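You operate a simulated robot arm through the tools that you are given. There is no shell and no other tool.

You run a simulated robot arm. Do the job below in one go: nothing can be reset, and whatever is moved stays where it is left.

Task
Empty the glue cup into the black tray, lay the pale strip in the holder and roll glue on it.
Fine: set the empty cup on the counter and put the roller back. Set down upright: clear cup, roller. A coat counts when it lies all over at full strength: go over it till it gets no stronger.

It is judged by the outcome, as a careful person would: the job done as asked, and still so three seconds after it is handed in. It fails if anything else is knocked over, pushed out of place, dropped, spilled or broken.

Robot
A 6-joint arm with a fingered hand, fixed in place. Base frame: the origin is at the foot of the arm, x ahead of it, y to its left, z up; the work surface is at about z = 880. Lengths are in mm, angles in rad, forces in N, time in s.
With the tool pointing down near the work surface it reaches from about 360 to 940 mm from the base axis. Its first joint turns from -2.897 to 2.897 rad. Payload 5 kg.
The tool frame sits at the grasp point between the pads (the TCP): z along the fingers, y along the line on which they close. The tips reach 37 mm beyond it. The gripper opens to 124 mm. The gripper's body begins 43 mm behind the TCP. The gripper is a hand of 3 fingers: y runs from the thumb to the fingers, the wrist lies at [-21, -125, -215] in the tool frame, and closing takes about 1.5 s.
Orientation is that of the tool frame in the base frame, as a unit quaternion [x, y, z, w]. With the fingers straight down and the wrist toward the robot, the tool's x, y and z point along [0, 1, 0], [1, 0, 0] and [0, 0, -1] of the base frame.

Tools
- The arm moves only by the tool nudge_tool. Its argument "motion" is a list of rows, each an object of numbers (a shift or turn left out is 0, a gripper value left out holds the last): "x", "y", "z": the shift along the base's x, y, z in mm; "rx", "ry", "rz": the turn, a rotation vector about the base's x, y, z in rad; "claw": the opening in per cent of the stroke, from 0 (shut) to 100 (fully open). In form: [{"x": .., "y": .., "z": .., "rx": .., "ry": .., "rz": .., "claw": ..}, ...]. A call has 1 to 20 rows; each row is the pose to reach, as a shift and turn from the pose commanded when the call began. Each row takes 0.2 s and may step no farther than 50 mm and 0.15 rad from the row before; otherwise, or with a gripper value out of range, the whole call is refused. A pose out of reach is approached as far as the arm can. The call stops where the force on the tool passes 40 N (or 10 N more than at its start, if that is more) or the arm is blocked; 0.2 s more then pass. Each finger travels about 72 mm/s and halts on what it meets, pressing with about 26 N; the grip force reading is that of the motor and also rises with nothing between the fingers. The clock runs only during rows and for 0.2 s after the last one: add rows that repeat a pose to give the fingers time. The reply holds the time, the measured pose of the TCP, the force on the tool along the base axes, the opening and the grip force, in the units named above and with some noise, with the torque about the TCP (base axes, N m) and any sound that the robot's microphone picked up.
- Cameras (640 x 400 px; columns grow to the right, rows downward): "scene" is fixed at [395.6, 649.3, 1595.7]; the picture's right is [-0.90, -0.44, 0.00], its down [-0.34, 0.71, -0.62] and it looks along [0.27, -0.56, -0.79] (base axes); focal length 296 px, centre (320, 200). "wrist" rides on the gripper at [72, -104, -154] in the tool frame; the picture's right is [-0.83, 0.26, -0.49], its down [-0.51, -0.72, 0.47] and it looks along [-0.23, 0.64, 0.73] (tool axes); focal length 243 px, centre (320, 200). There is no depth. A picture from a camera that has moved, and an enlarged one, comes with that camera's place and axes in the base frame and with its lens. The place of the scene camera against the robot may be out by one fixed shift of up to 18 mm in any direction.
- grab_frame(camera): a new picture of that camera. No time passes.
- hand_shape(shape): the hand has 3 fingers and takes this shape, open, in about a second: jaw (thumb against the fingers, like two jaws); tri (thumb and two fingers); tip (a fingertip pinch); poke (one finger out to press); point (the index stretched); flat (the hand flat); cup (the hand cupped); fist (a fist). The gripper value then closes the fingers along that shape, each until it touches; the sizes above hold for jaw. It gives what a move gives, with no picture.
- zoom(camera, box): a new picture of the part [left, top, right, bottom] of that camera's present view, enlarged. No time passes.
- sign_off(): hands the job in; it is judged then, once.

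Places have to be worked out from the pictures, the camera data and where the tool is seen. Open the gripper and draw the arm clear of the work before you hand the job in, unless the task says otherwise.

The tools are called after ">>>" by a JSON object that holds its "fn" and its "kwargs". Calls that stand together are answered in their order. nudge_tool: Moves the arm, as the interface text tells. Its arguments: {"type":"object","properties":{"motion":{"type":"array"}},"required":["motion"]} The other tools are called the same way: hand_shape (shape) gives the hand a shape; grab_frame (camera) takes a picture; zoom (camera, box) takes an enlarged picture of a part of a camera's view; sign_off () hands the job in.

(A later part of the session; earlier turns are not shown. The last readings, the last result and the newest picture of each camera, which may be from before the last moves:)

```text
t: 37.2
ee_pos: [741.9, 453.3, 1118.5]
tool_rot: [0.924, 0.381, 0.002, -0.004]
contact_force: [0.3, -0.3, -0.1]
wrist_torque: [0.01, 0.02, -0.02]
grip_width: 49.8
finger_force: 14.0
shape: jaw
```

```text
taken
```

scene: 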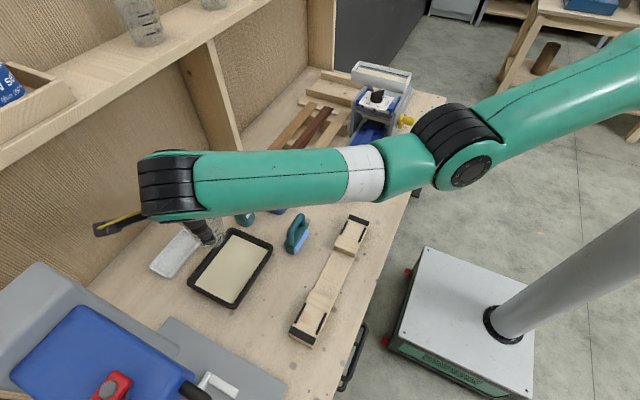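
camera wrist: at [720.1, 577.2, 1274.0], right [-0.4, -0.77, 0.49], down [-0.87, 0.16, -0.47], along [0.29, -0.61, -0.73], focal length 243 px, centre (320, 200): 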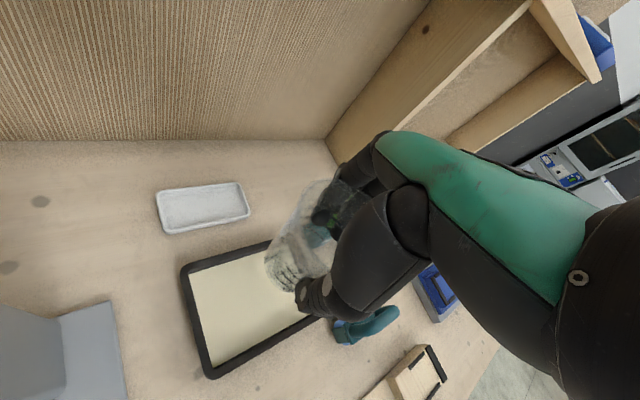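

Cup is upright and the tray holds the glue. I carry the cup back to its old place on the counter, (614,552).

>>> {"fn": "nudge_tool", "kwargs": {"motion": [{"x": -12, "y": 10, "rz": 0.08}, {"x": -28, "y": 22, "rz": 0.18}, {"x": -46, "y": 36, "rz": 0.3}, {"x": -64, "y": 50, "rz": 0.42}, {"x": -82, "y": 64, "rz": 0.54}, {"x": -100, "y": 78, "rz": 0.66}, {"x": -116, "y": 90, "rz": 0.75}, {"x": -128, "y": 99, "rz": 0.785}]}}

>>> {"fn": "nudge_tool", "kwargs": {"motion": [{"z": -35}, {"z": -70}, {"z": -100}, {"z": -125}, {"z": -145}]}}

>>> {"fn": "zoom", "kwargs": {"camera": "wrist", "box": [220, 150, 420, 370]}}

```text
t: 39.0
ee_pos: [614.4, 553.2, 1116.9]
tool_rot: [0.707, 0.707, 0.002, -0.004]
contact_force: [0.1, -0.2, -0.2]
wrist_torque: [0.02, 0.0, 0.0]
grip_width: 49.8
finger_force: 13.7
shape: jaw
```

```text
t: 40.2
ee_pos: [617.0, 552.5, 975.7]
tool_rot: [0.709, 0.705, 0.001, -0.004]
contact_force: [0.3, -0.2, 0.0]
wrist_torque: [0.02, 0.01, 0.01]
grip_width: 49.7
finger_force: 14.2
shape: jaw
```

```text
1.82 times, centred on (320, 260) of wrist
camera zoom: at [512.9, 624.1, 1130.4], right [0.26, -0.83, 0.49], down [-0.72, -0.5, -0.47], along [0.64, -0.23, -0.74], focal length 441 px, centre (320, 91)
```

zoom: 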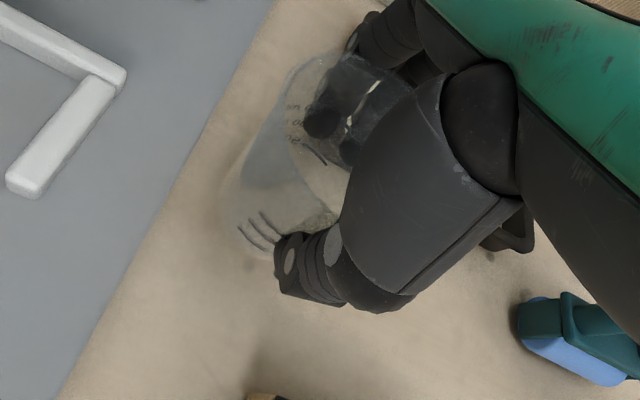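

Cup still held as before; it should touch the counter at TCP z≈952. I lower in small steps watching the force.

>>> {"fn": "nudge_tool", "kwargs": {"motion": [{"z": -8}, {"z": -14}, {"z": -19}, {"z": -22}]}}

```text
t: 41.2
ee_pos: [617.1, 552.4, 953.0]
tool_rot: [0.708, 0.706, 0.002, -0.003]
contact_force: [0.7, 0.7, -0.4]
wrist_torque: [0.01, 0.0, -0.03]
grip_width: 49.9
finger_force: 14.0
shape: jaw
```

>>> {"fn": "nudge_tool", "kwargs": {"motion": [{"z": -1}, {"z": -2}, {"z": -2}]}}

```text
t: 42.0
ee_pos: [615.4, 553.2, 950.7]
tool_rot: [0.709, 0.705, 0.004, -0.004]
contact_force: [-0.4, -0.2, 11.9]
wrist_torque: [0.0, -0.03, -0.01]
grip_width: 50.4
finger_force: 13.7
shape: jaw
```

The cup now rests on the counter (12 N up). I ease up 1 mm and open the fingers.

>>> {"fn": "nudge_tool", "kwargs": {"motion": [{"z": 1}, {"z": 1, "claw": 45}, {"z": 1, "claw": 55}, {"z": 1, "claw": 65}, {"z": 1, "claw": 75}, {"z": 1, "claw": 82}, {"z": 1, "claw": 82}, {"z": 1, "claw": 82}]}}

>>> {"fn": "zoom", "kwargs": {"camera": "wrist", "box": [220, 150, 420, 370]}}

```text
t: 43.8
ee_pos: [614.8, 552.5, 948.9]
tool_rot: [0.708, 0.706, 0.001, -0.004]
contact_force: [-0.8, -1.1, 0.9]
wrist_torque: [0.0, -0.03, 0.0]
grip_width: 101.0
finger_force: 0.1
shape: jaw
```

```text
1.82 times, centred on (320, 260) of wrist
camera zoom: at [512.1, 624.4, 1105.4], right [0.26, -0.83, 0.49], down [-0.72, -0.5, -0.47], along [0.64, -0.23, -0.74], focal length 441 px, centre (320, 91)
```

zoom: 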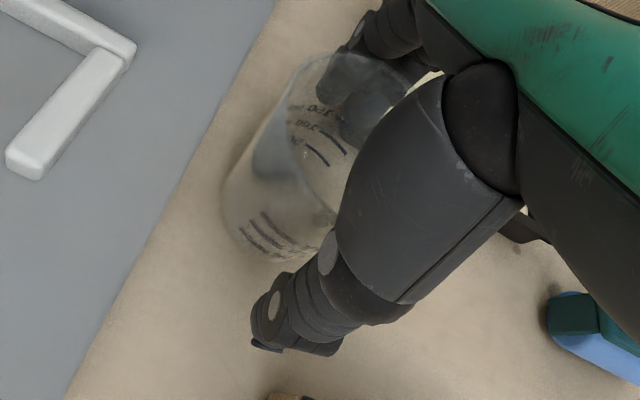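

The cup stands free with the fingers open on both sides. I lift straight up and look.

>>> {"fn": "nudge_tool", "kwargs": {"motion": [{"z": 10}, {"z": 25}, {"z": 45}, {"z": 70}, {"z": 100}, {"z": 140}, {"z": 170}]}}

>>> {"fn": "grab_frame", "kwargs": {"camera": "wrist"}}

>>> {"fn": "grab_frame", "kwargs": {"camera": "scene"}}

```text
t: 45.4
ee_pos: [615.8, 551.9, 1118.9]
tool_rot: [0.708, 0.706, 0.001, -0.003]
contact_force: [0.0, -0.4, -0.3]
wrist_torque: [0.0, 0.01, -0.04]
grip_width: 101.4
finger_force: 0.0
shape: jaw
```

```text
taken
camera wrist: at [512.3, 624.3, 1275.2], right [0.26, -0.83, 0.49], down [-0.72, -0.5, -0.47], along [0.64, -0.23, -0.74], focal length 243 px, centre (320, 200)
```

wrist: 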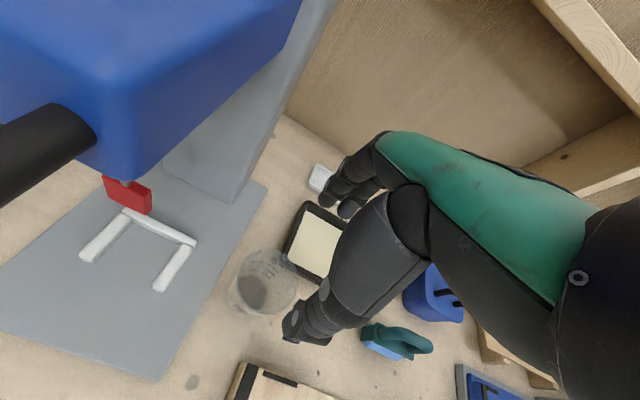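

```text
taken
```

scene: 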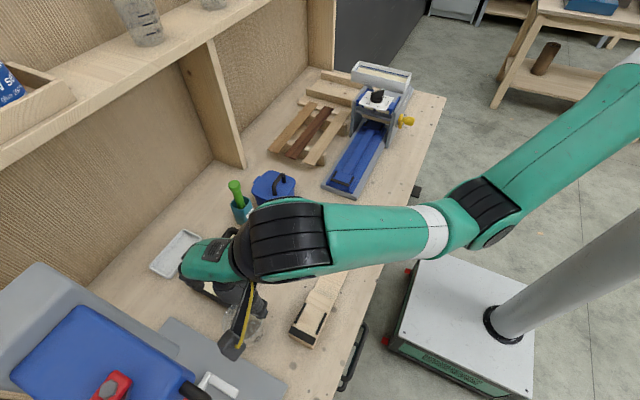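

The cup stands upright and empty on the counter. Next the pale strip: I travel right at safe height to about (715, 60) and look at the rack before going near the dial machine.

>>> {"fn": "nudge_tool", "kwargs": {"motion": [{"x": 10, "y": -40}, {"x": 20, "y": -85}, {"x": 30, "y": -130}, {"x": 40, "y": -175}, {"x": 50, "y": -220}, {"x": 60, "y": -265}, {"x": 70, "y": -310}, {"x": 80, "y": -355}, {"x": 90, "y": -400}, {"x": 100, "y": -440}, {"x": 100, "y": -470}, {"x": 100, "y": -490}]}}

>>> {"fn": "grab_frame", "kwargs": {"camera": "wrist"}}

>>> {"fn": "grab_frame", "kwargs": {"camera": "scene"}}

```text
t: 48.0
ee_pos: [711.8, 60.9, 1120.6]
tool_rot: [0.707, 0.707, 0.001, -0.003]
contact_force: [-0.7, -0.2, 0.2]
wrist_torque: [-0.03, -0.01, -0.01]
grip_width: 101.3
finger_force: 0.1
shape: jaw
```

```text
taken
camera wrist: at [609.2, 133.9, 1276.6], right [0.26, -0.83, 0.49], down [-0.72, -0.5, -0.47], along [0.64, -0.23, -0.74], focal length 243 px, centre (320, 200)
```

wrist: 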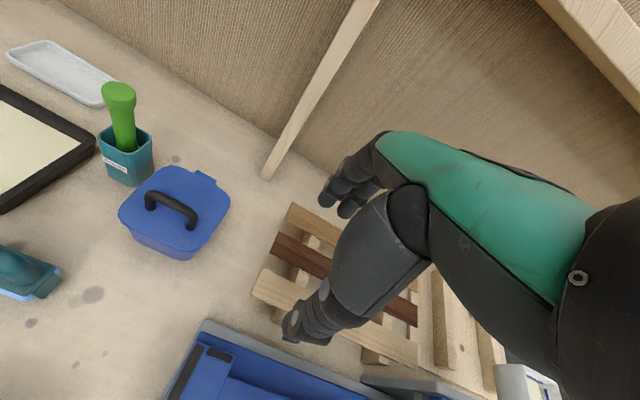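

```text
taken
```

scene: 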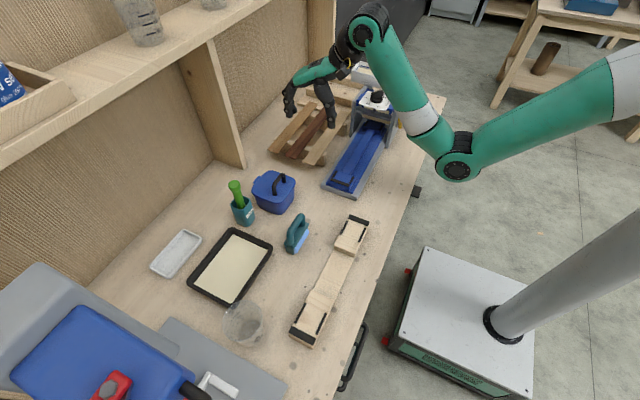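

I zoom in on the rack and strip ends from both cameras to fix their positions.

>>> {"fn": "zoom", "kwargs": {"camera": "wrist", "box": [230, 190, 440, 390]}}

>>> {"fn": "zoom", "kwargs": {"camera": "scene", "box": [260, 70, 370, 180]}}

```text
2.00 times, centred on (335, 290) of wrist
camera zoom: at [609.2, 133.9, 1276.6], right [0.26, -0.83, 0.49], down [-0.72, -0.5, -0.47], along [0.64, -0.23, -0.74], focal length 485 px, centre (290, 20)
```

zoom: 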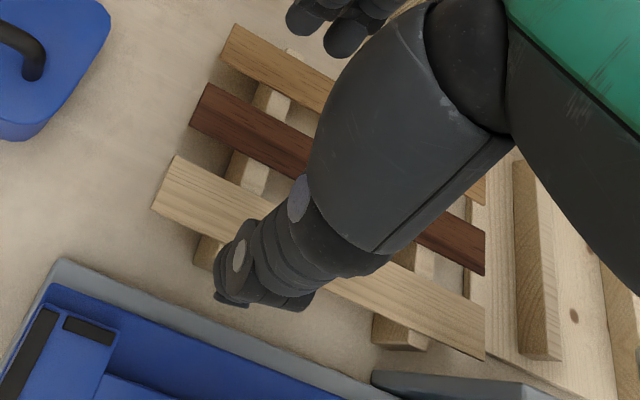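

```text
3.64 times, centred on (315, 125) of scene
camera zoom: at [395.6, 649.3, 1595.7], right [-0.9, -0.44, 0.0], down [-0.34, 0.71, -0.62], along [0.27, -0.56, -0.79], focal length 1075 px, centre (338, 473)
```

zoom: 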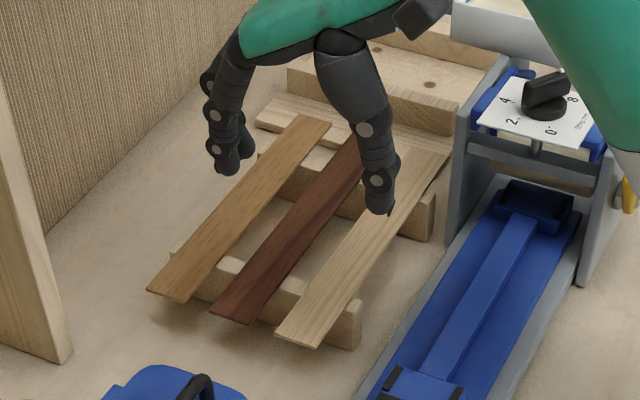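

From the wrist view the pale strip runs along y, roughly y −250…70, centre x≈727, top z≈910–920; the battens are at y≈18 and −169. I'll grip at y≈−60, clear of the dial machine's arch; first hover at z≈1000 with the fingers narrowed.

>>> {"fn": "nudge_tool", "kwargs": {"motion": [{"x": 5, "y": -30, "claw": 46}, {"x": 10, "y": -60}, {"x": 15, "y": -95}, {"x": 15, "y": -121}, {"x": 15, "y": -121, "z": -40}, {"x": 15, "y": -121, "z": -80}, {"x": 15, "y": -121, "z": -105}, {"x": 15, "y": -121, "z": -120}]}}

>>> {"fn": "grab_frame", "kwargs": {"camera": "wrist"}}

>>> {"fn": "zoom", "kwargs": {"camera": "scene", "box": [260, 70, 370, 180]}}

```text
t: 49.8
ee_pos: [729.5, -59.9, 999.6]
tool_rot: [0.708, 0.706, 0.001, -0.004]
contact_force: [-0.7, 0.4, -0.4]
wrist_torque: [0.01, -0.01, -0.04]
grip_width: 57.8
finger_force: 0.1
shape: jaw
```

```text
taken
camera wrist: at [625.6, 12.3, 1155.8], right [0.26, -0.83, 0.49], down [-0.72, -0.5, -0.47], along [0.64, -0.23, -0.74], focal length 243 px, centre (320, 200)
```

wrist: 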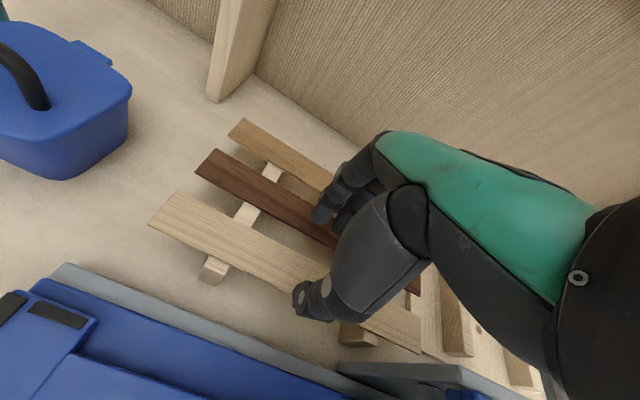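

```text
3.64 times, centred on (315, 125) of scene
camera zoom: at [395.6, 649.3, 1595.7], right [-0.9, -0.44, 0.0], down [-0.34, 0.71, -0.62], along [0.27, -0.56, -0.79], focal length 1075 px, centre (338, 473)
```

zoom: 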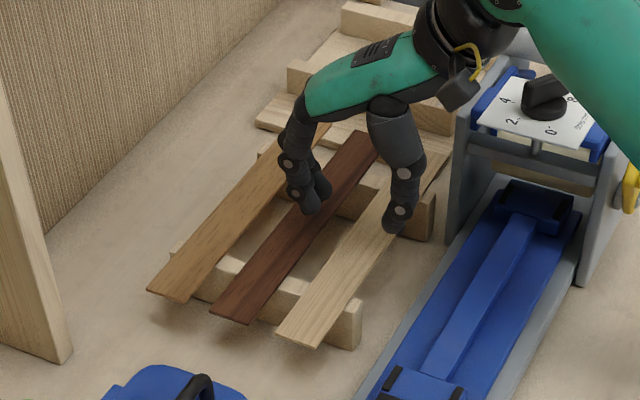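

Clear of the arch. I zoom to triangulate the strip's near end and edges against the earlier view.

>>> {"fn": "zoom", "kwargs": {"camera": "wrist", "box": [130, 110, 370, 340]}}

>>> {"fn": "zoom", "kwargs": {"camera": "wrist", "box": [260, 200, 480, 390]}}

```text
1.74 times, centred on (250, 225) of wrist
camera zoom: at [625.6, 12.3, 1155.8], right [0.26, -0.83, 0.49], down [-0.72, -0.5, -0.47], along [0.64, -0.23, -0.74], focal length 422 px, centre (442, 156)
```

zoom: 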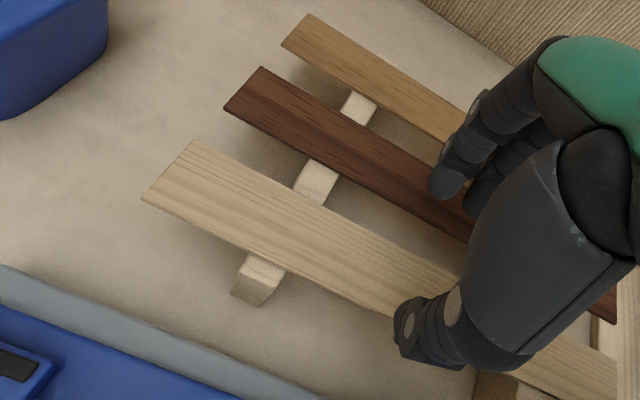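

```text
2.11 times, centred on (370, 295) of wrist
camera zoom: at [625.6, 12.3, 1155.8], right [0.26, -0.83, 0.49], down [-0.72, -0.5, -0.47], along [0.64, -0.23, -0.74], focal length 511 px, centre (215, 0)
```

zoom: 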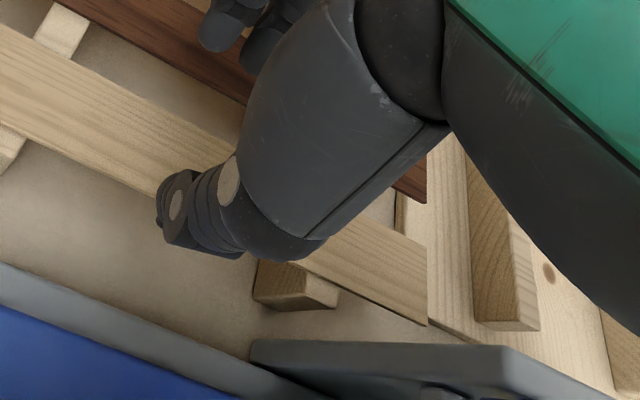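

Triangulation: strip top z≈931, y from −228 to 74 (302 long, centre −77), x≈703–740 (centre 721.5); the dark strip's edge is at ≈767, so the gap is 27 mm. I centre at x≈721, narrow to ~50 mm and go down to just above the strip to check.

>>> {"fn": "nudge_tool", "kwargs": {"motion": [{"x": -8, "claw": 40}, {"x": -8, "claw": 40}, {"x": -8, "z": -10}, {"x": -8, "z": -22}]}}

>>> {"fn": "zoom", "kwargs": {"camera": "wrist", "box": [240, 140, 420, 340]}}

>>> {"fn": "zoom", "kwargs": {"camera": "scene", "box": [280, 80, 360, 160]}}

```text
t: 50.8
ee_pos: [721.3, -58.4, 977.8]
tool_rot: [0.708, 0.707, 0.003, -0.002]
contact_force: [-0.4, 0.6, 0.2]
wrist_torque: [-0.02, 0.03, 0.01]
grip_width: 50.2
finger_force: 0.1
shape: jaw
```

```text
2.00 times, centred on (330, 240) of wrist
camera zoom: at [617.6, 13.4, 1133.9], right [0.26, -0.83, 0.49], down [-0.72, -0.5, -0.47], along [0.64, -0.23, -0.74], focal length 485 px, centre (300, 120)
```

zoom: 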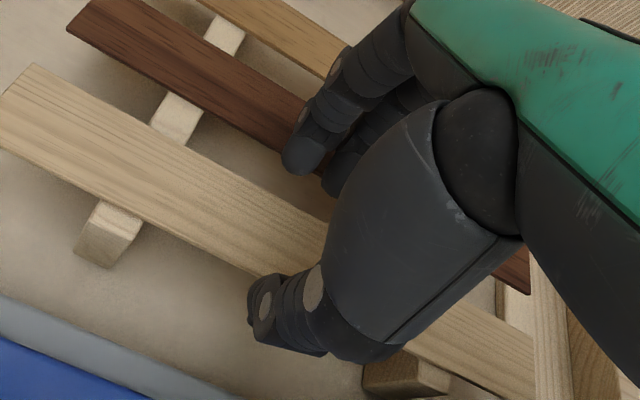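

```text
5.00 times, centred on (320, 120) of scene
camera zoom: at [395.6, 649.3, 1595.7], right [-0.9, -0.44, 0.0], down [-0.34, 0.71, -0.62], along [0.27, -0.56, -0.79], focal length 1479 px, centre (320, 600)
```

zoom: 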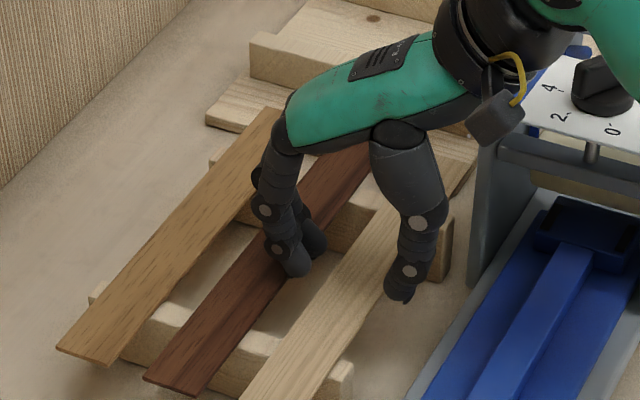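

The pair of fingertips sits at x≈749–765, close to the dark strip (767); I shift 4 mm toward the robot and descend so the tips pass the pale strip's edges.

>>> {"fn": "nudge_tool", "kwargs": {"motion": [{"x": -4}, {"x": -4, "z": -8}, {"x": -4, "z": -16}, {"x": -4, "z": -24}, {"x": -4, "z": -28}]}}

>>> {"fn": "zoom", "kwargs": {"camera": "wrist", "box": [240, 140, 420, 340]}}

>>> {"fn": "zoom", "kwargs": {"camera": "scene", "box": [280, 80, 360, 160]}}

```text
t: 52.2
ee_pos: [719.9, -58.9, 957.9]
tool_rot: [0.708, 0.706, 0.006, 0.003]
contact_force: [-1.7, -0.2, 8.9]
wrist_torque: [-0.14, -0.41, -0.03]
grip_width: 49.5
finger_force: 0.1
shape: jaw
stopped in row 5: the force on the tool passed its limit at 41 N (the readings are from after the stop); the commanded pose is now the measured one
```

```text
2.00 times, centred on (330, 240) of wrist
camera zoom: at [615.2, 12.6, 1112.3], right [0.25, -0.83, 0.49], down [-0.72, -0.5, -0.48], along [0.65, -0.23, -0.72], focal length 485 px, centre (300, 120)
```

zoom: 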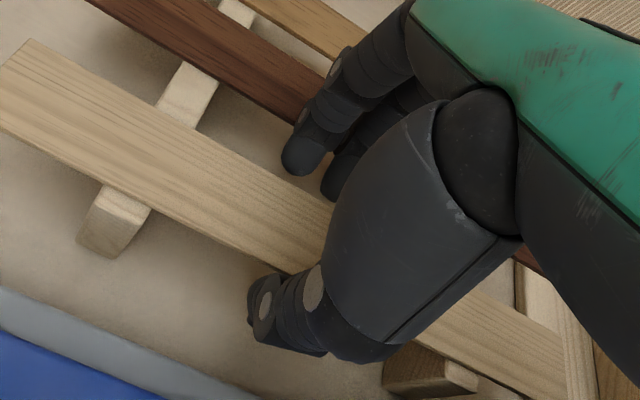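

```text
5.00 times, centred on (320, 120) of scene
camera zoom: at [395.6, 649.3, 1595.7], right [-0.9, -0.44, 0.0], down [-0.34, 0.71, -0.62], along [0.27, -0.56, -0.79], focal length 1479 px, centre (320, 600)
```

zoom: 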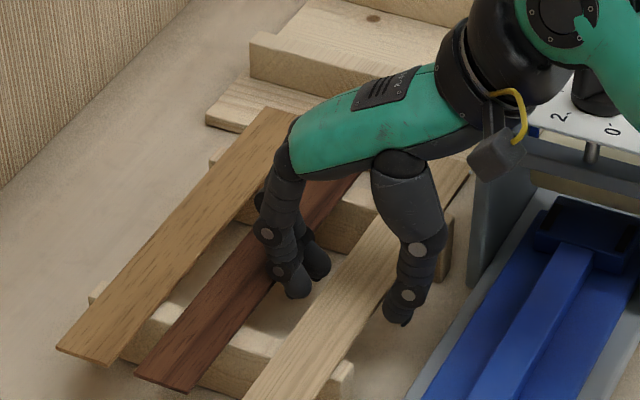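

The descent stopped on contact — the far finger pair probably touched the dark strip's edge. I lift back up at once by ~25 mm and look at what happened.

>>> {"fn": "nudge_tool", "kwargs": {"motion": [{"z": 6}, {"z": 14}, {"z": 24}]}}

>>> {"fn": "zoom", "kwargs": {"camera": "wrist", "box": [130, 110, 370, 340]}}

>>> {"fn": "zoom", "kwargs": {"camera": "scene", "box": [260, 70, 370, 180]}}

```text
t: 53.0
ee_pos: [721.1, -56.8, 980.9]
tool_rot: [0.708, 0.706, 0.005, 0.001]
contact_force: [-0.6, 0.4, 0.1]
wrist_torque: [0.03, 0.0, 0.01]
grip_width: 50.0
finger_force: 0.1
shape: jaw
```

```text
1.74 times, centred on (250, 225) of wrist
camera zoom: at [615.4, 13.7, 1135.8], right [0.25, -0.83, 0.49], down [-0.72, -0.5, -0.48], along [0.65, -0.23, -0.73], focal length 422 px, centre (442, 156)
```

zoom: 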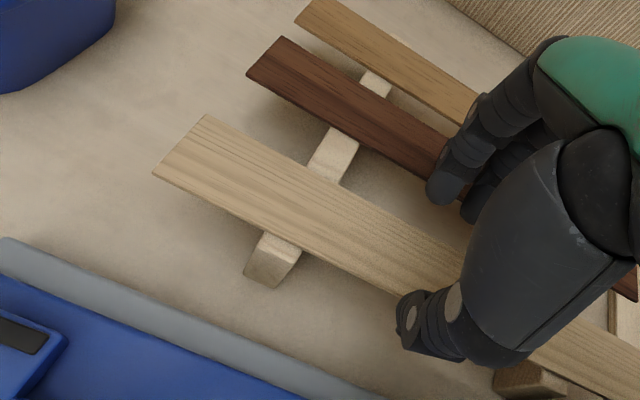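

```text
3.64 times, centred on (315, 125) of scene
camera zoom: at [395.6, 649.3, 1595.7], right [-0.9, -0.44, 0.0], down [-0.34, 0.71, -0.62], along [0.27, -0.56, -0.79], focal length 1075 px, centre (338, 473)
```

zoom: 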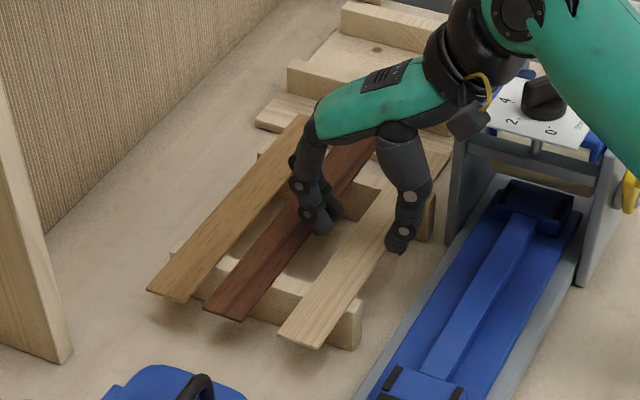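

The dark strip was nudged ~6 mm outward but still lies properly on its battens; I'll see to it later. The gap beside the pale strip is now ~35 mm and the fingers (x≈748–764) fit in it, so I descend again carefully.

>>> {"fn": "nudge_tool", "kwargs": {"motion": [{"z": -10}, {"z": -18}, {"z": -24}, {"z": -29}]}}

>>> {"fn": "zoom", "kwargs": {"camera": "wrist", "box": [240, 140, 420, 340]}}

>>> {"fn": "zoom", "kwargs": {"camera": "scene", "box": [280, 80, 360, 160]}}

```text
t: 54.0
ee_pos: [720.9, -57.0, 957.5]
tool_rot: [0.709, 0.706, 0.009, 0.006]
contact_force: [-3.8, 1.3, 29.5]
wrist_torque: [-0.44, -1.44, 0.03]
grip_width: 50.6
finger_force: 0.0
shape: jaw
```

```text
2.00 times, centred on (330, 240) of wrist
camera zoom: at [614.2, 14.3, 1110.4], right [0.25, -0.83, 0.49], down [-0.71, -0.5, -0.49], along [0.66, -0.23, -0.72], focal length 485 px, centre (300, 120)
```

zoom: 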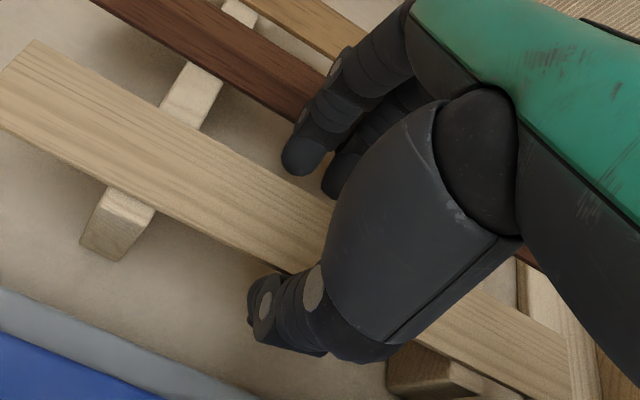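

```text
5.00 times, centred on (320, 120) of scene
camera zoom: at [395.6, 649.3, 1595.7], right [-0.9, -0.44, 0.0], down [-0.34, 0.71, -0.62], along [0.27, -0.56, -0.79], focal length 1479 px, centre (320, 600)
```

zoom: 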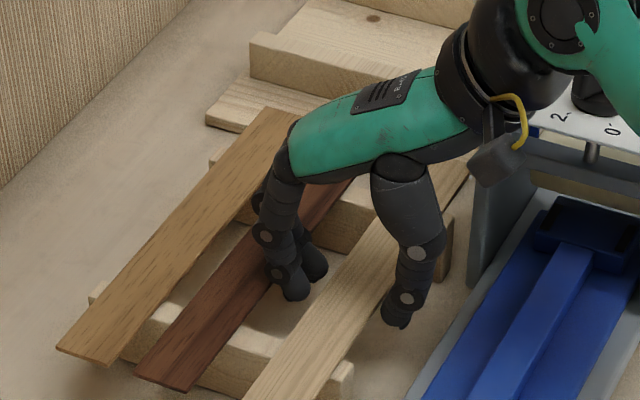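

Force 30 N acts ~49 mm on the far side: the fingers' outer flank rests on the dark strip's edge, but the tips are already ~10 mm below the pale strip's top. I ease up 3 mm and close on the pale strip, which draws the fingers off the dark one.

>>> {"fn": "nudge_tool", "kwargs": {"motion": [{"z": 3}, {"z": 4, "claw": 37}, {"z": 4, "claw": 34}, {"z": 4, "claw": 31}, {"z": 4, "claw": 28}, {"z": 4, "claw": 25}, {"z": 4, "claw": 25}, {"z": 4, "claw": 25}]}}

>>> {"fn": "zoom", "kwargs": {"camera": "wrist", "box": [240, 140, 420, 340]}}

>>> {"fn": "zoom", "kwargs": {"camera": "scene", "box": [280, 80, 360, 160]}}

```text
t: 55.8
ee_pos: [720.5, -58.2, 957.2]
tool_rot: [0.708, 0.706, 0.007, 0.003]
contact_force: [2.8, 1.2, 26.6]
wrist_torque: [-0.37, -1.49, 0.11]
grip_width: 39.5
finger_force: 26.0
shape: jaw
```

```text
2.00 times, centred on (330, 240) of wrist
camera zoom: at [614.2, 14.2, 1111.6], right [0.25, -0.83, 0.49], down [-0.72, -0.5, -0.48], along [0.65, -0.23, -0.72], focal length 485 px, centre (300, 120)
```

zoom: 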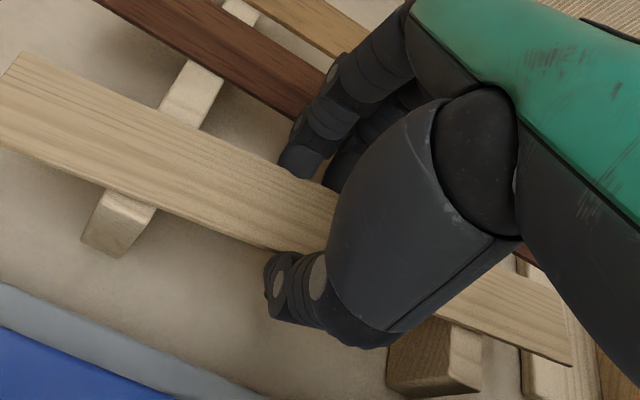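

```text
5.00 times, centred on (320, 120) of scene
camera zoom: at [395.6, 649.3, 1595.7], right [-0.9, -0.44, 0.0], down [-0.34, 0.71, -0.62], along [0.27, -0.56, -0.79], focal length 1479 px, centre (320, 600)
```

zoom: 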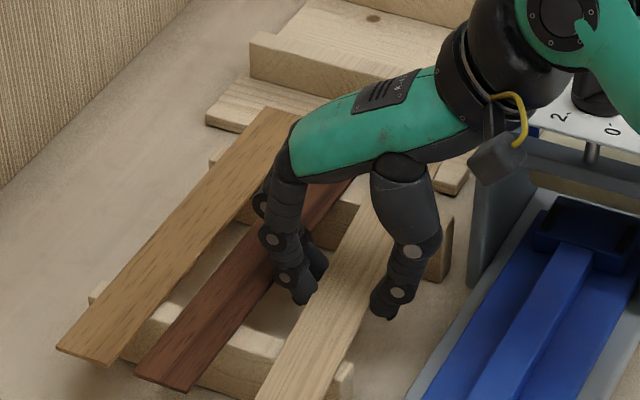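

The strip is gripped (39.5 mm, 26 N). I lift slowly and check how it hangs.

>>> {"fn": "nudge_tool", "kwargs": {"motion": [{"z": 3}, {"z": 7}, {"z": 12}, {"z": 18}, {"z": 25}]}}

>>> {"fn": "grab_frame", "kwargs": {"camera": "wrist"}}

>>> {"fn": "zoom", "kwargs": {"camera": "scene", "box": [260, 70, 370, 180]}}

```text
t: 57.0
ee_pos: [721.5, -58.2, 980.8]
tool_rot: [0.708, 0.706, 0.004, 0.001]
contact_force: [-0.4, -0.9, 0.1]
wrist_torque: [0.0, -0.03, 0.03]
grip_width: 37.8
finger_force: 26.1
shape: jaw
```

```text
taken
camera wrist: at [615.6, 13.6, 1134.9], right [0.25, -0.83, 0.49], down [-0.72, -0.5, -0.48], along [0.65, -0.23, -0.73], focal length 243 px, centre (320, 200)
```

wrist: 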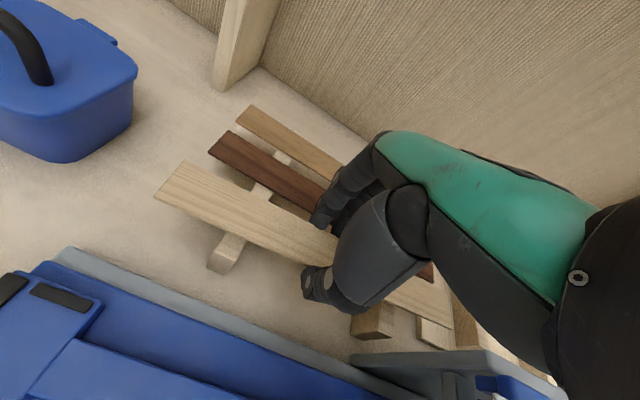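

```text
3.64 times, centred on (315, 125) of scene
camera zoom: at [395.6, 649.3, 1595.7], right [-0.9, -0.44, 0.0], down [-0.34, 0.71, -0.62], along [0.27, -0.56, -0.79], focal length 1075 px, centre (338, 473)
```

zoom: 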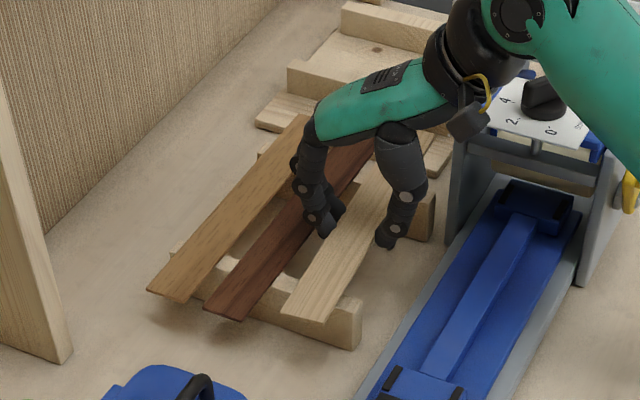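

The strip is lifted. I raise it clear of the arch and rack, then zoom to measure how it sits in the hand.

>>> {"fn": "nudge_tool", "kwargs": {"motion": [{"z": 20}, {"z": 45}, {"z": 75}, {"z": 105}, {"z": 130}]}}

>>> {"fn": "zoom", "kwargs": {"camera": "wrist", "box": [100, 100, 420, 320]}}

>>> {"fn": "zoom", "kwargs": {"camera": "wrist", "box": [280, 200, 500, 380]}}

>>> {"fn": "zoom", "kwargs": {"camera": "scene", "box": [240, 40, 400, 180]}}

```text
t: 58.2
ee_pos: [718.8, -58.2, 1111.0]
tool_rot: [0.708, 0.706, 0.006, 0.001]
contact_force: [0.4, 0.2, 0.4]
wrist_torque: [0.04, -0.02, -0.03]
grip_width: 37.9
finger_force: 25.8
shape: jaw
```

```text
1.82 times, centred on (260, 210) of wrist
camera zoom: at [614.5, 13.1, 1265.9], right [0.25, -0.83, 0.49], down [-0.72, -0.5, -0.48], along [0.65, -0.23, -0.73], focal length 441 px, centre (429, 182)
```

zoom: 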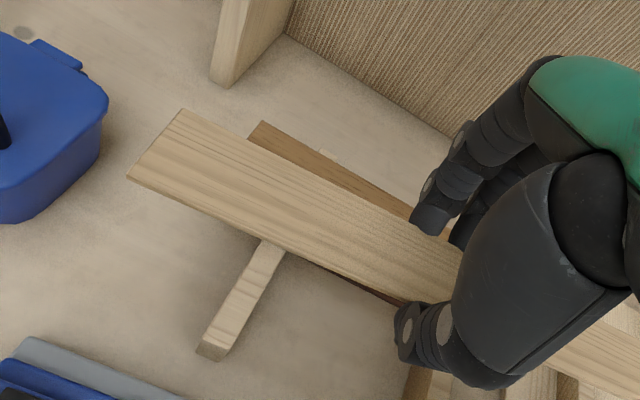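

```text
2.22 times, centred on (390, 290) of wrist
camera zoom: at [614.5, 13.1, 1265.9], right [0.25, -0.83, 0.49], down [-0.72, -0.5, -0.48], along [0.65, -0.23, -0.73], focal length 539 px, centre (164, 0)
```

zoom: 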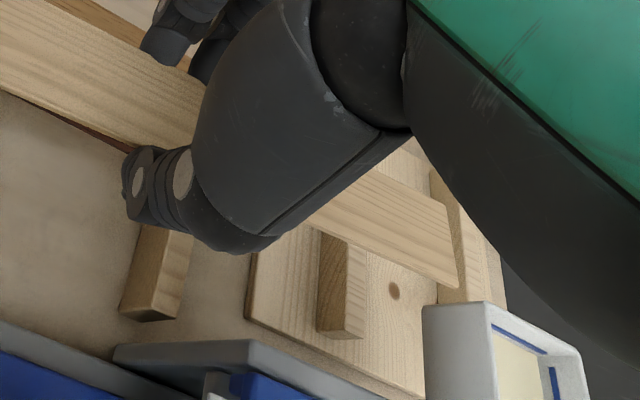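

```text
2.86 times, centred on (320, 110) of scene
camera zoom: at [395.6, 649.3, 1595.7], right [-0.9, -0.44, 0.0], down [-0.34, 0.71, -0.62], along [0.27, -0.56, -0.79], focal length 845 px, centre (320, 457)
```

zoom: 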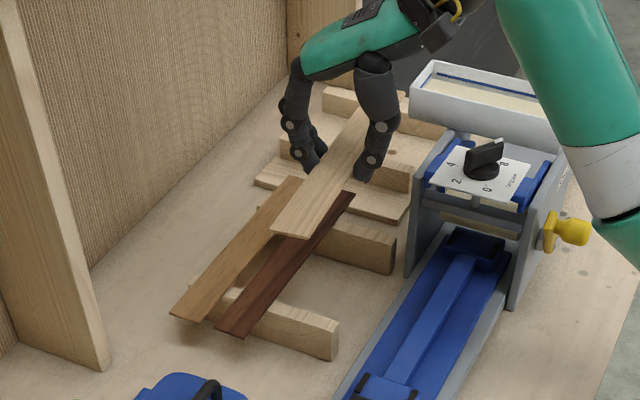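

I zoom tighter on both strip ends and on the scene view to judge its yaw and pitch in the hand.

>>> {"fn": "zoom", "kwargs": {"camera": "wrist", "box": [140, 140, 260, 220]}}

>>> {"fn": "zoom", "kwargs": {"camera": "wrist", "box": [420, 260, 540, 340]}}

>>> {"fn": "zoom", "kwargs": {"camera": "scene", "box": [290, 60, 380, 130]}}

```text
5.00 times, centred on (200, 180) of wrist
camera zoom: at [614.5, 13.1, 1265.9], right [0.25, -0.83, 0.49], down [-0.72, -0.5, -0.48], along [0.65, -0.23, -0.73], focal length 1213 px, centre (920, 300)
```

zoom: 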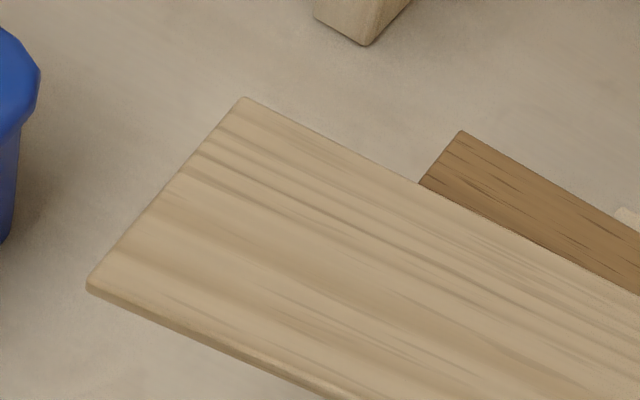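

```text
5.00 times, centred on (480, 300) of wrist
camera zoom: at [614.5, 13.1, 1265.9], right [0.25, -0.83, 0.49], down [-0.72, -0.5, -0.48], along [0.65, -0.23, -0.73], focal length 1213 px, centre (-480, -300)
```

zoom: 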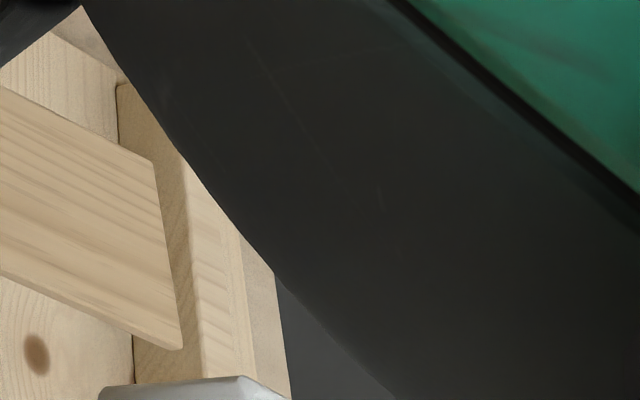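

```text
5.71 times, centred on (335, 95) of scene
camera zoom: at [395.6, 649.3, 1595.7], right [-0.9, -0.44, 0.0], down [-0.34, 0.71, -0.62], along [0.27, -0.56, -0.79], focal length 1690 px, centre (234, 800)
```

zoom: 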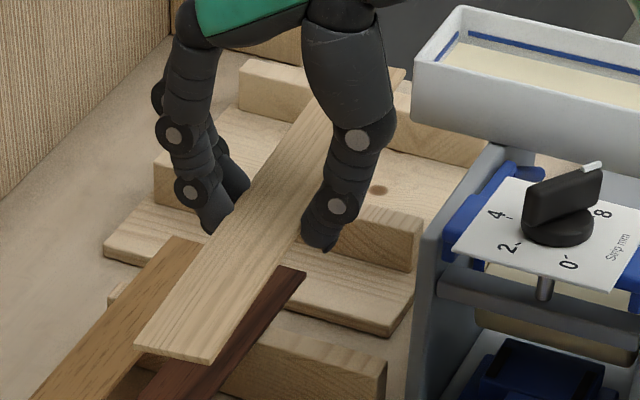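

Strip in hand: level within ~1°, yawed +0.066 rad from the tool, its centre at tool (−17, +6), top ≈26 mm below TCP. I carry it left (first along +y, clear of the arch), correcting yaw and tilt, to a spot from which the wrist camera sees the holder.

>>> {"fn": "nudge_tool", "kwargs": {"motion": [{"y": 25, "rx": -0.002, "ry": 0.003, "rz": -0.016}, {"y": 60, "rx": -0.004, "ry": 0.005, "rz": -0.032}, {"y": 100, "rx": -0.007, "ry": 0.01, "rz": -0.064}, {"x": -10, "y": 140, "rx": -0.007, "ry": 0.01, "rz": -0.064}, {"x": -30, "y": 180, "rx": -0.007, "ry": 0.01, "rz": -0.064}, {"x": -50, "y": 220, "rx": -0.007, "ry": 0.01, "rz": -0.064}, {"x": -75, "y": 260, "rx": -0.007, "ry": 0.01, "rz": -0.064}, {"x": -100, "y": 300, "rx": -0.007, "ry": 0.01, "rz": -0.064}, {"x": -125, "y": 340, "rx": -0.007, "ry": 0.01, "rz": -0.064}, {"x": -145, "y": 370, "rx": -0.007, "ry": 0.01, "rz": -0.064}, {"x": -158, "y": 390, "rx": -0.007, "ry": 0.01, "rz": -0.064}]}}

>>> {"fn": "grab_frame", "kwargs": {"camera": "wrist"}}

>>> {"fn": "grab_frame", "kwargs": {"camera": "scene"}}

```text
t: 60.6
ee_pos: [567.0, 331.6, 1111.3]
tool_rot: [0.731, 0.683, 0.0, 0.001]
contact_force: [1.0, 0.1, -0.7]
wrist_torque: [0.01, 0.0, -0.02]
grip_width: 37.8
finger_force: 26.1
shape: jaw
```

```text
taken
camera wrist: at [467.3, 410.7, 1266.1], right [0.21, -0.85, 0.49], down [-0.75, -0.46, -0.47], along [0.62, -0.28, -0.73], focal length 243 px, centre (320, 200)
```

wrist: 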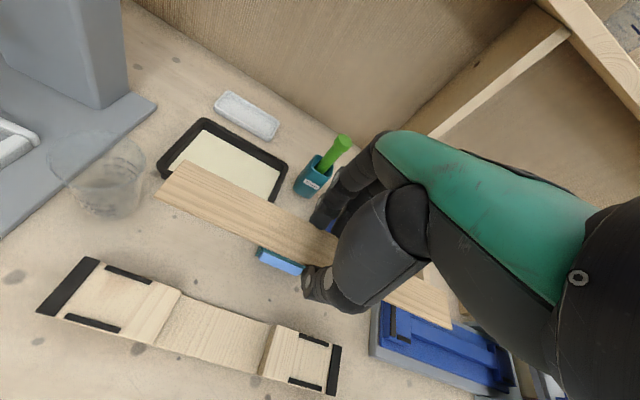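

```text
taken
```

scene: 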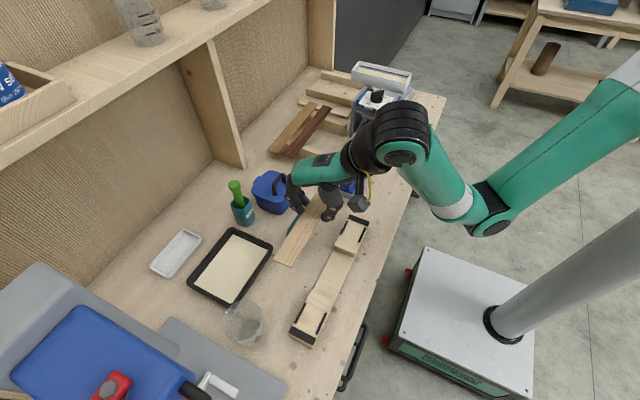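

Now the whole holder is visible. I zoom on both its ends and on the strip's ends.

>>> {"fn": "zoom", "kwargs": {"camera": "wrist", "box": [30, 240, 190, 350]}}

>>> {"fn": "zoom", "kwargs": {"camera": "wrist", "box": [200, 300, 360, 400]}}

>>> {"fn": "zoom", "kwargs": {"camera": "wrist", "box": [140, 140, 260, 220]}}

>>> {"fn": "zoom", "kwargs": {"camera": "wrist", "box": [370, 240, 490, 340]}}

```text
3.64 times, centred on (110, 295) of wrist
camera zoom: at [467.3, 410.7, 1266.1], right [0.21, -0.85, 0.49], down [-0.75, -0.46, -0.47], along [0.62, -0.28, -0.73], focal length 882 px, centre (1084, -146)
```

zoom: 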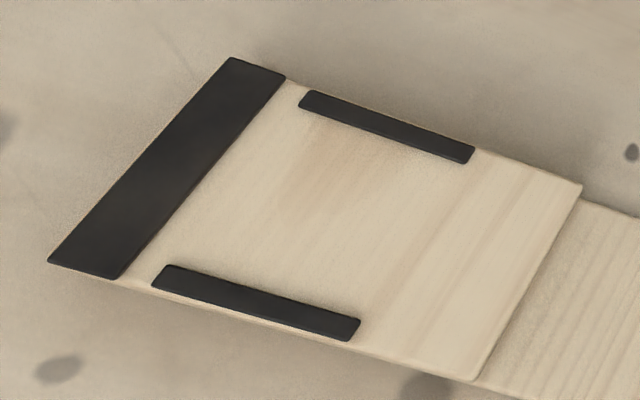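

```text
4.00 times, centred on (280, 350) of wrist
camera zoom: at [467.3, 410.7, 1266.1], right [0.21, -0.85, 0.49], down [-0.75, -0.46, -0.47], along [0.62, -0.28, -0.73], focal length 970 px, centre (480, -400)
```

zoom: 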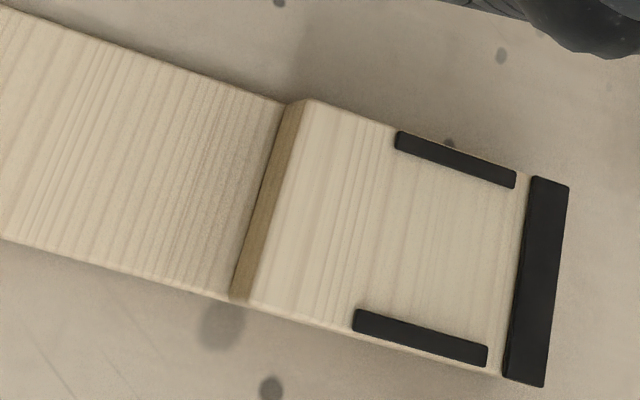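

```text
5.00 times, centred on (200, 180) of wrist
camera zoom: at [467.3, 410.7, 1266.1], right [0.21, -0.85, 0.49], down [-0.75, -0.46, -0.47], along [0.62, -0.28, -0.73], focal length 1213 px, centre (920, 300)
```

zoom: 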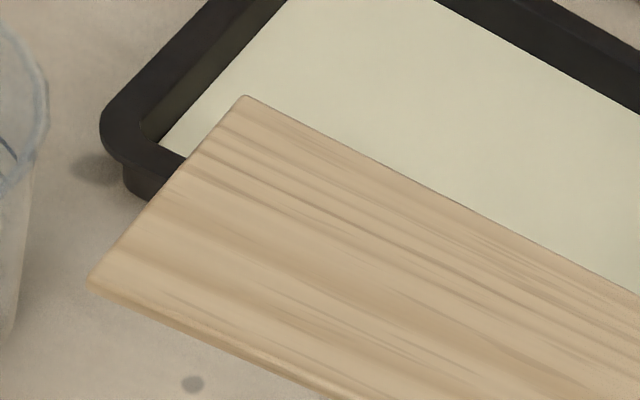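

```text
4.00 times, centred on (430, 290) of wrist
camera zoom: at [467.3, 410.7, 1266.1], right [0.21, -0.85, 0.49], down [-0.75, -0.46, -0.47], along [0.62, -0.28, -0.73], focal length 970 px, centre (-120, -160)
```

zoom: 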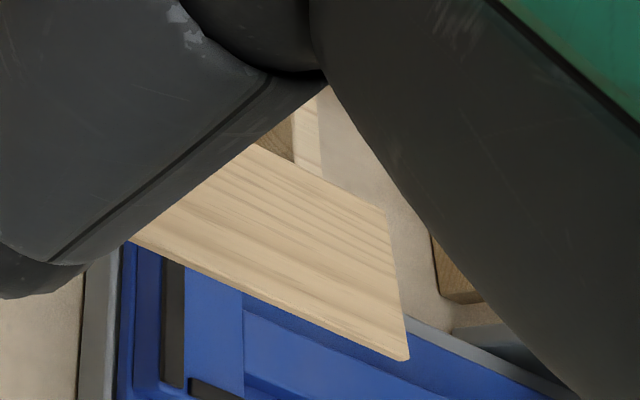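

Holder measured: parallel to the strip within 0.001 rad, rail gap ≈45 mm (strip ≈39), bar gap ≈307 mm (strip ≈302), bar tops z≈920, low middle section y 292–420. Needed shift is (−66.5, +42.8) mm; I go there, lower to z≈1000 and re-measure.

>>> {"fn": "nudge_tool", "kwargs": {"motion": [{"x": -22, "y": 14}, {"x": -44, "y": 28}, {"x": -66.5, "y": 42.8}, {"x": -66.5, "y": 42.8, "z": -40}, {"x": -66.5, "y": 42.8, "z": -80}, {"x": -66.5, "y": 42.8, "z": -105}]}}

>>> {"fn": "grab_frame", "kwargs": {"camera": "wrist"}}

>>> {"fn": "grab_frame", "kwargs": {"camera": "scene"}}

```text
t: 62.0
ee_pos: [496.1, 374.5, 1004.2]
tool_rot: [0.731, 0.682, -0.001, 0.0]
contact_force: [-0.3, 0.4, -0.2]
wrist_torque: [0.01, -0.01, -0.01]
grip_width: 37.8
finger_force: 25.9
shape: jaw
```

```text
taken
camera wrist: at [395.8, 453.2, 1157.9], right [0.2, -0.85, 0.49], down [-0.75, -0.46, -0.47], along [0.62, -0.28, -0.73], focal length 243 px, centre (320, 200)
```

wrist: 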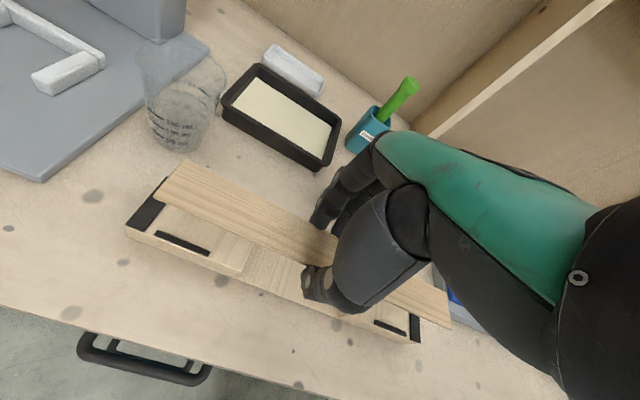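

```text
taken
```

scene: 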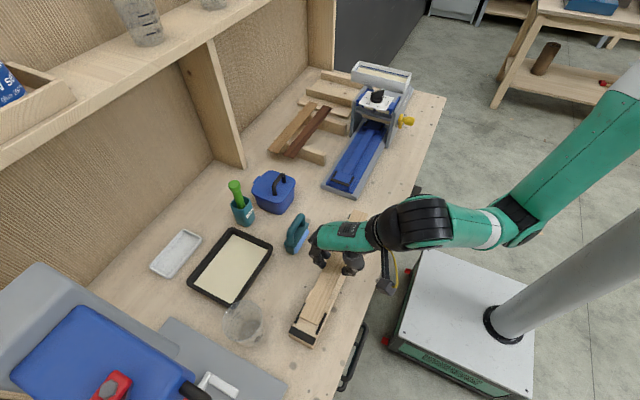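

I zoom in on visible holder marks (rails, end bars) against the strip's corners from this closer view.

>>> {"fn": "zoom", "kwargs": {"camera": "wrist", "box": [115, 145, 255, 285]}}

>>> {"fn": "zoom", "kwargs": {"camera": "wrist", "box": [340, 260, 480, 360]}}

>>> {"fn": "zoom", "kwargs": {"camera": "scene", "box": [280, 200, 380, 360]}}

```text
2.86 times, centred on (185, 215) of wrist
camera zoom: at [395.8, 453.2, 1157.9], right [0.2, -0.85, 0.49], down [-0.75, -0.46, -0.47], along [0.62, -0.28, -0.73], focal length 693 px, centre (706, 157)
```

zoom: 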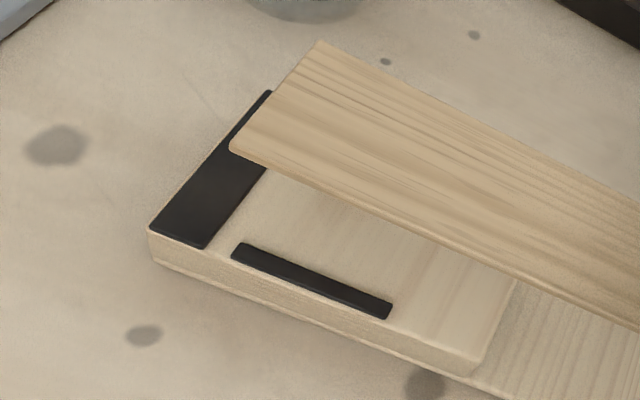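

```text
4.00 times, centred on (410, 310) of wrist
camera zoom: at [395.8, 453.2, 1157.9], right [0.2, -0.85, 0.49], down [-0.75, -0.46, -0.47], along [0.62, -0.28, -0.73], focal length 970 px, centre (-40, -240)
```

zoom: 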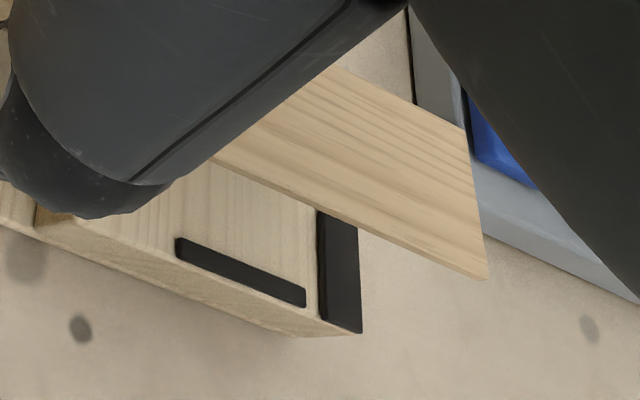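

```text
2.50 times, centred on (330, 280) of scene
camera zoom: at [395.6, 649.3, 1595.7], right [-0.9, -0.44, 0.0], down [-0.34, 0.71, -0.62], along [0.27, -0.56, -0.79], focal length 739 px, centre (295, 0)
```

zoom: 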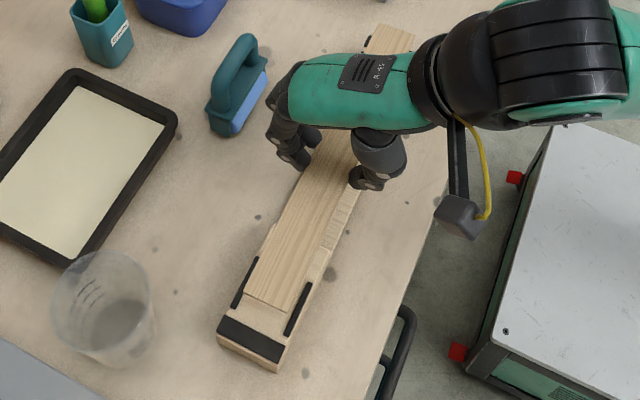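

From here the strip lies ~3–4 mm too far toward the robot and ~1.5 mm too far right. I correct by (+3.7, +1.5) and lower to just above the bars (TCP z≈960).

>>> {"fn": "nudge_tool", "kwargs": {"motion": [{"x": 3.7, "y": 1.5}, {"x": 3.7, "y": 1.5, "z": -20}, {"x": 3.7, "y": 1.5, "z": -35}, {"x": 3.7, "y": 1.5, "z": -42}, {"x": 3.7, "y": 1.5, "z": -42}]}}

>>> {"fn": "zoom", "kwargs": {"camera": "wrist", "box": [115, 145, 255, 245]}}

>>> {"fn": "zoom", "kwargs": {"camera": "wrist", "box": [360, 240, 500, 340]}}

>>> {"fn": "zoom", "kwargs": {"camera": "scene", "box": [280, 200, 380, 360]}}

```text
t: 63.2
ee_pos: [500.8, 375.0, 961.1]
tool_rot: [0.73, 0.683, 0.0, 0.0]
contact_force: [-0.8, 0.2, -0.3]
wrist_torque: [0.01, 0.0, 0.01]
grip_width: 37.7
finger_force: 26.3
shape: jaw
```

```text
4.00 times, centred on (185, 195) of wrist
camera zoom: at [401.3, 455.1, 1116.6], right [0.21, -0.85, 0.49], down [-0.75, -0.46, -0.47], along [0.62, -0.27, -0.73], focal length 970 px, centre (860, 220)
```

zoom: 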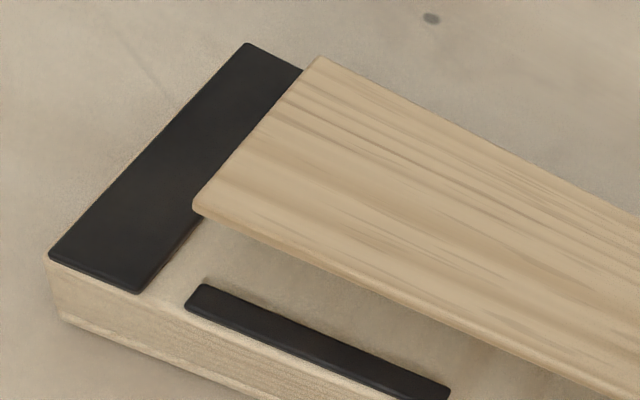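

```text
4.00 times, centred on (430, 290) of wrist
camera zoom: at [401.3, 455.1, 1116.6], right [0.21, -0.85, 0.49], down [-0.75, -0.46, -0.47], along [0.62, -0.27, -0.73], focal length 970 px, centre (-120, -160)
```

zoom: 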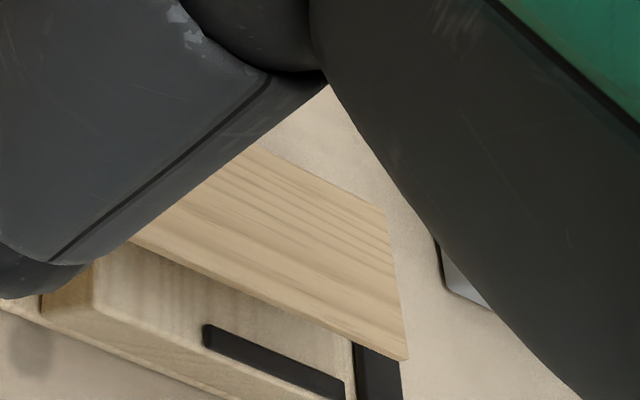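

```text
2.50 times, centred on (330, 280) of scene
camera zoom: at [395.6, 649.3, 1595.7], right [-0.9, -0.44, 0.0], down [-0.34, 0.71, -0.62], along [0.27, -0.56, -0.79], focal length 739 px, centre (295, 0)
```

zoom: 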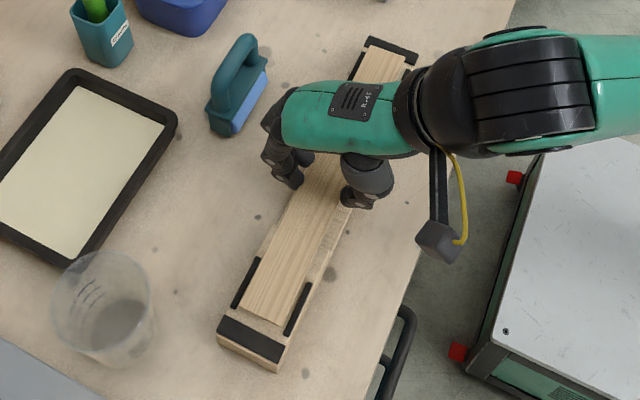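

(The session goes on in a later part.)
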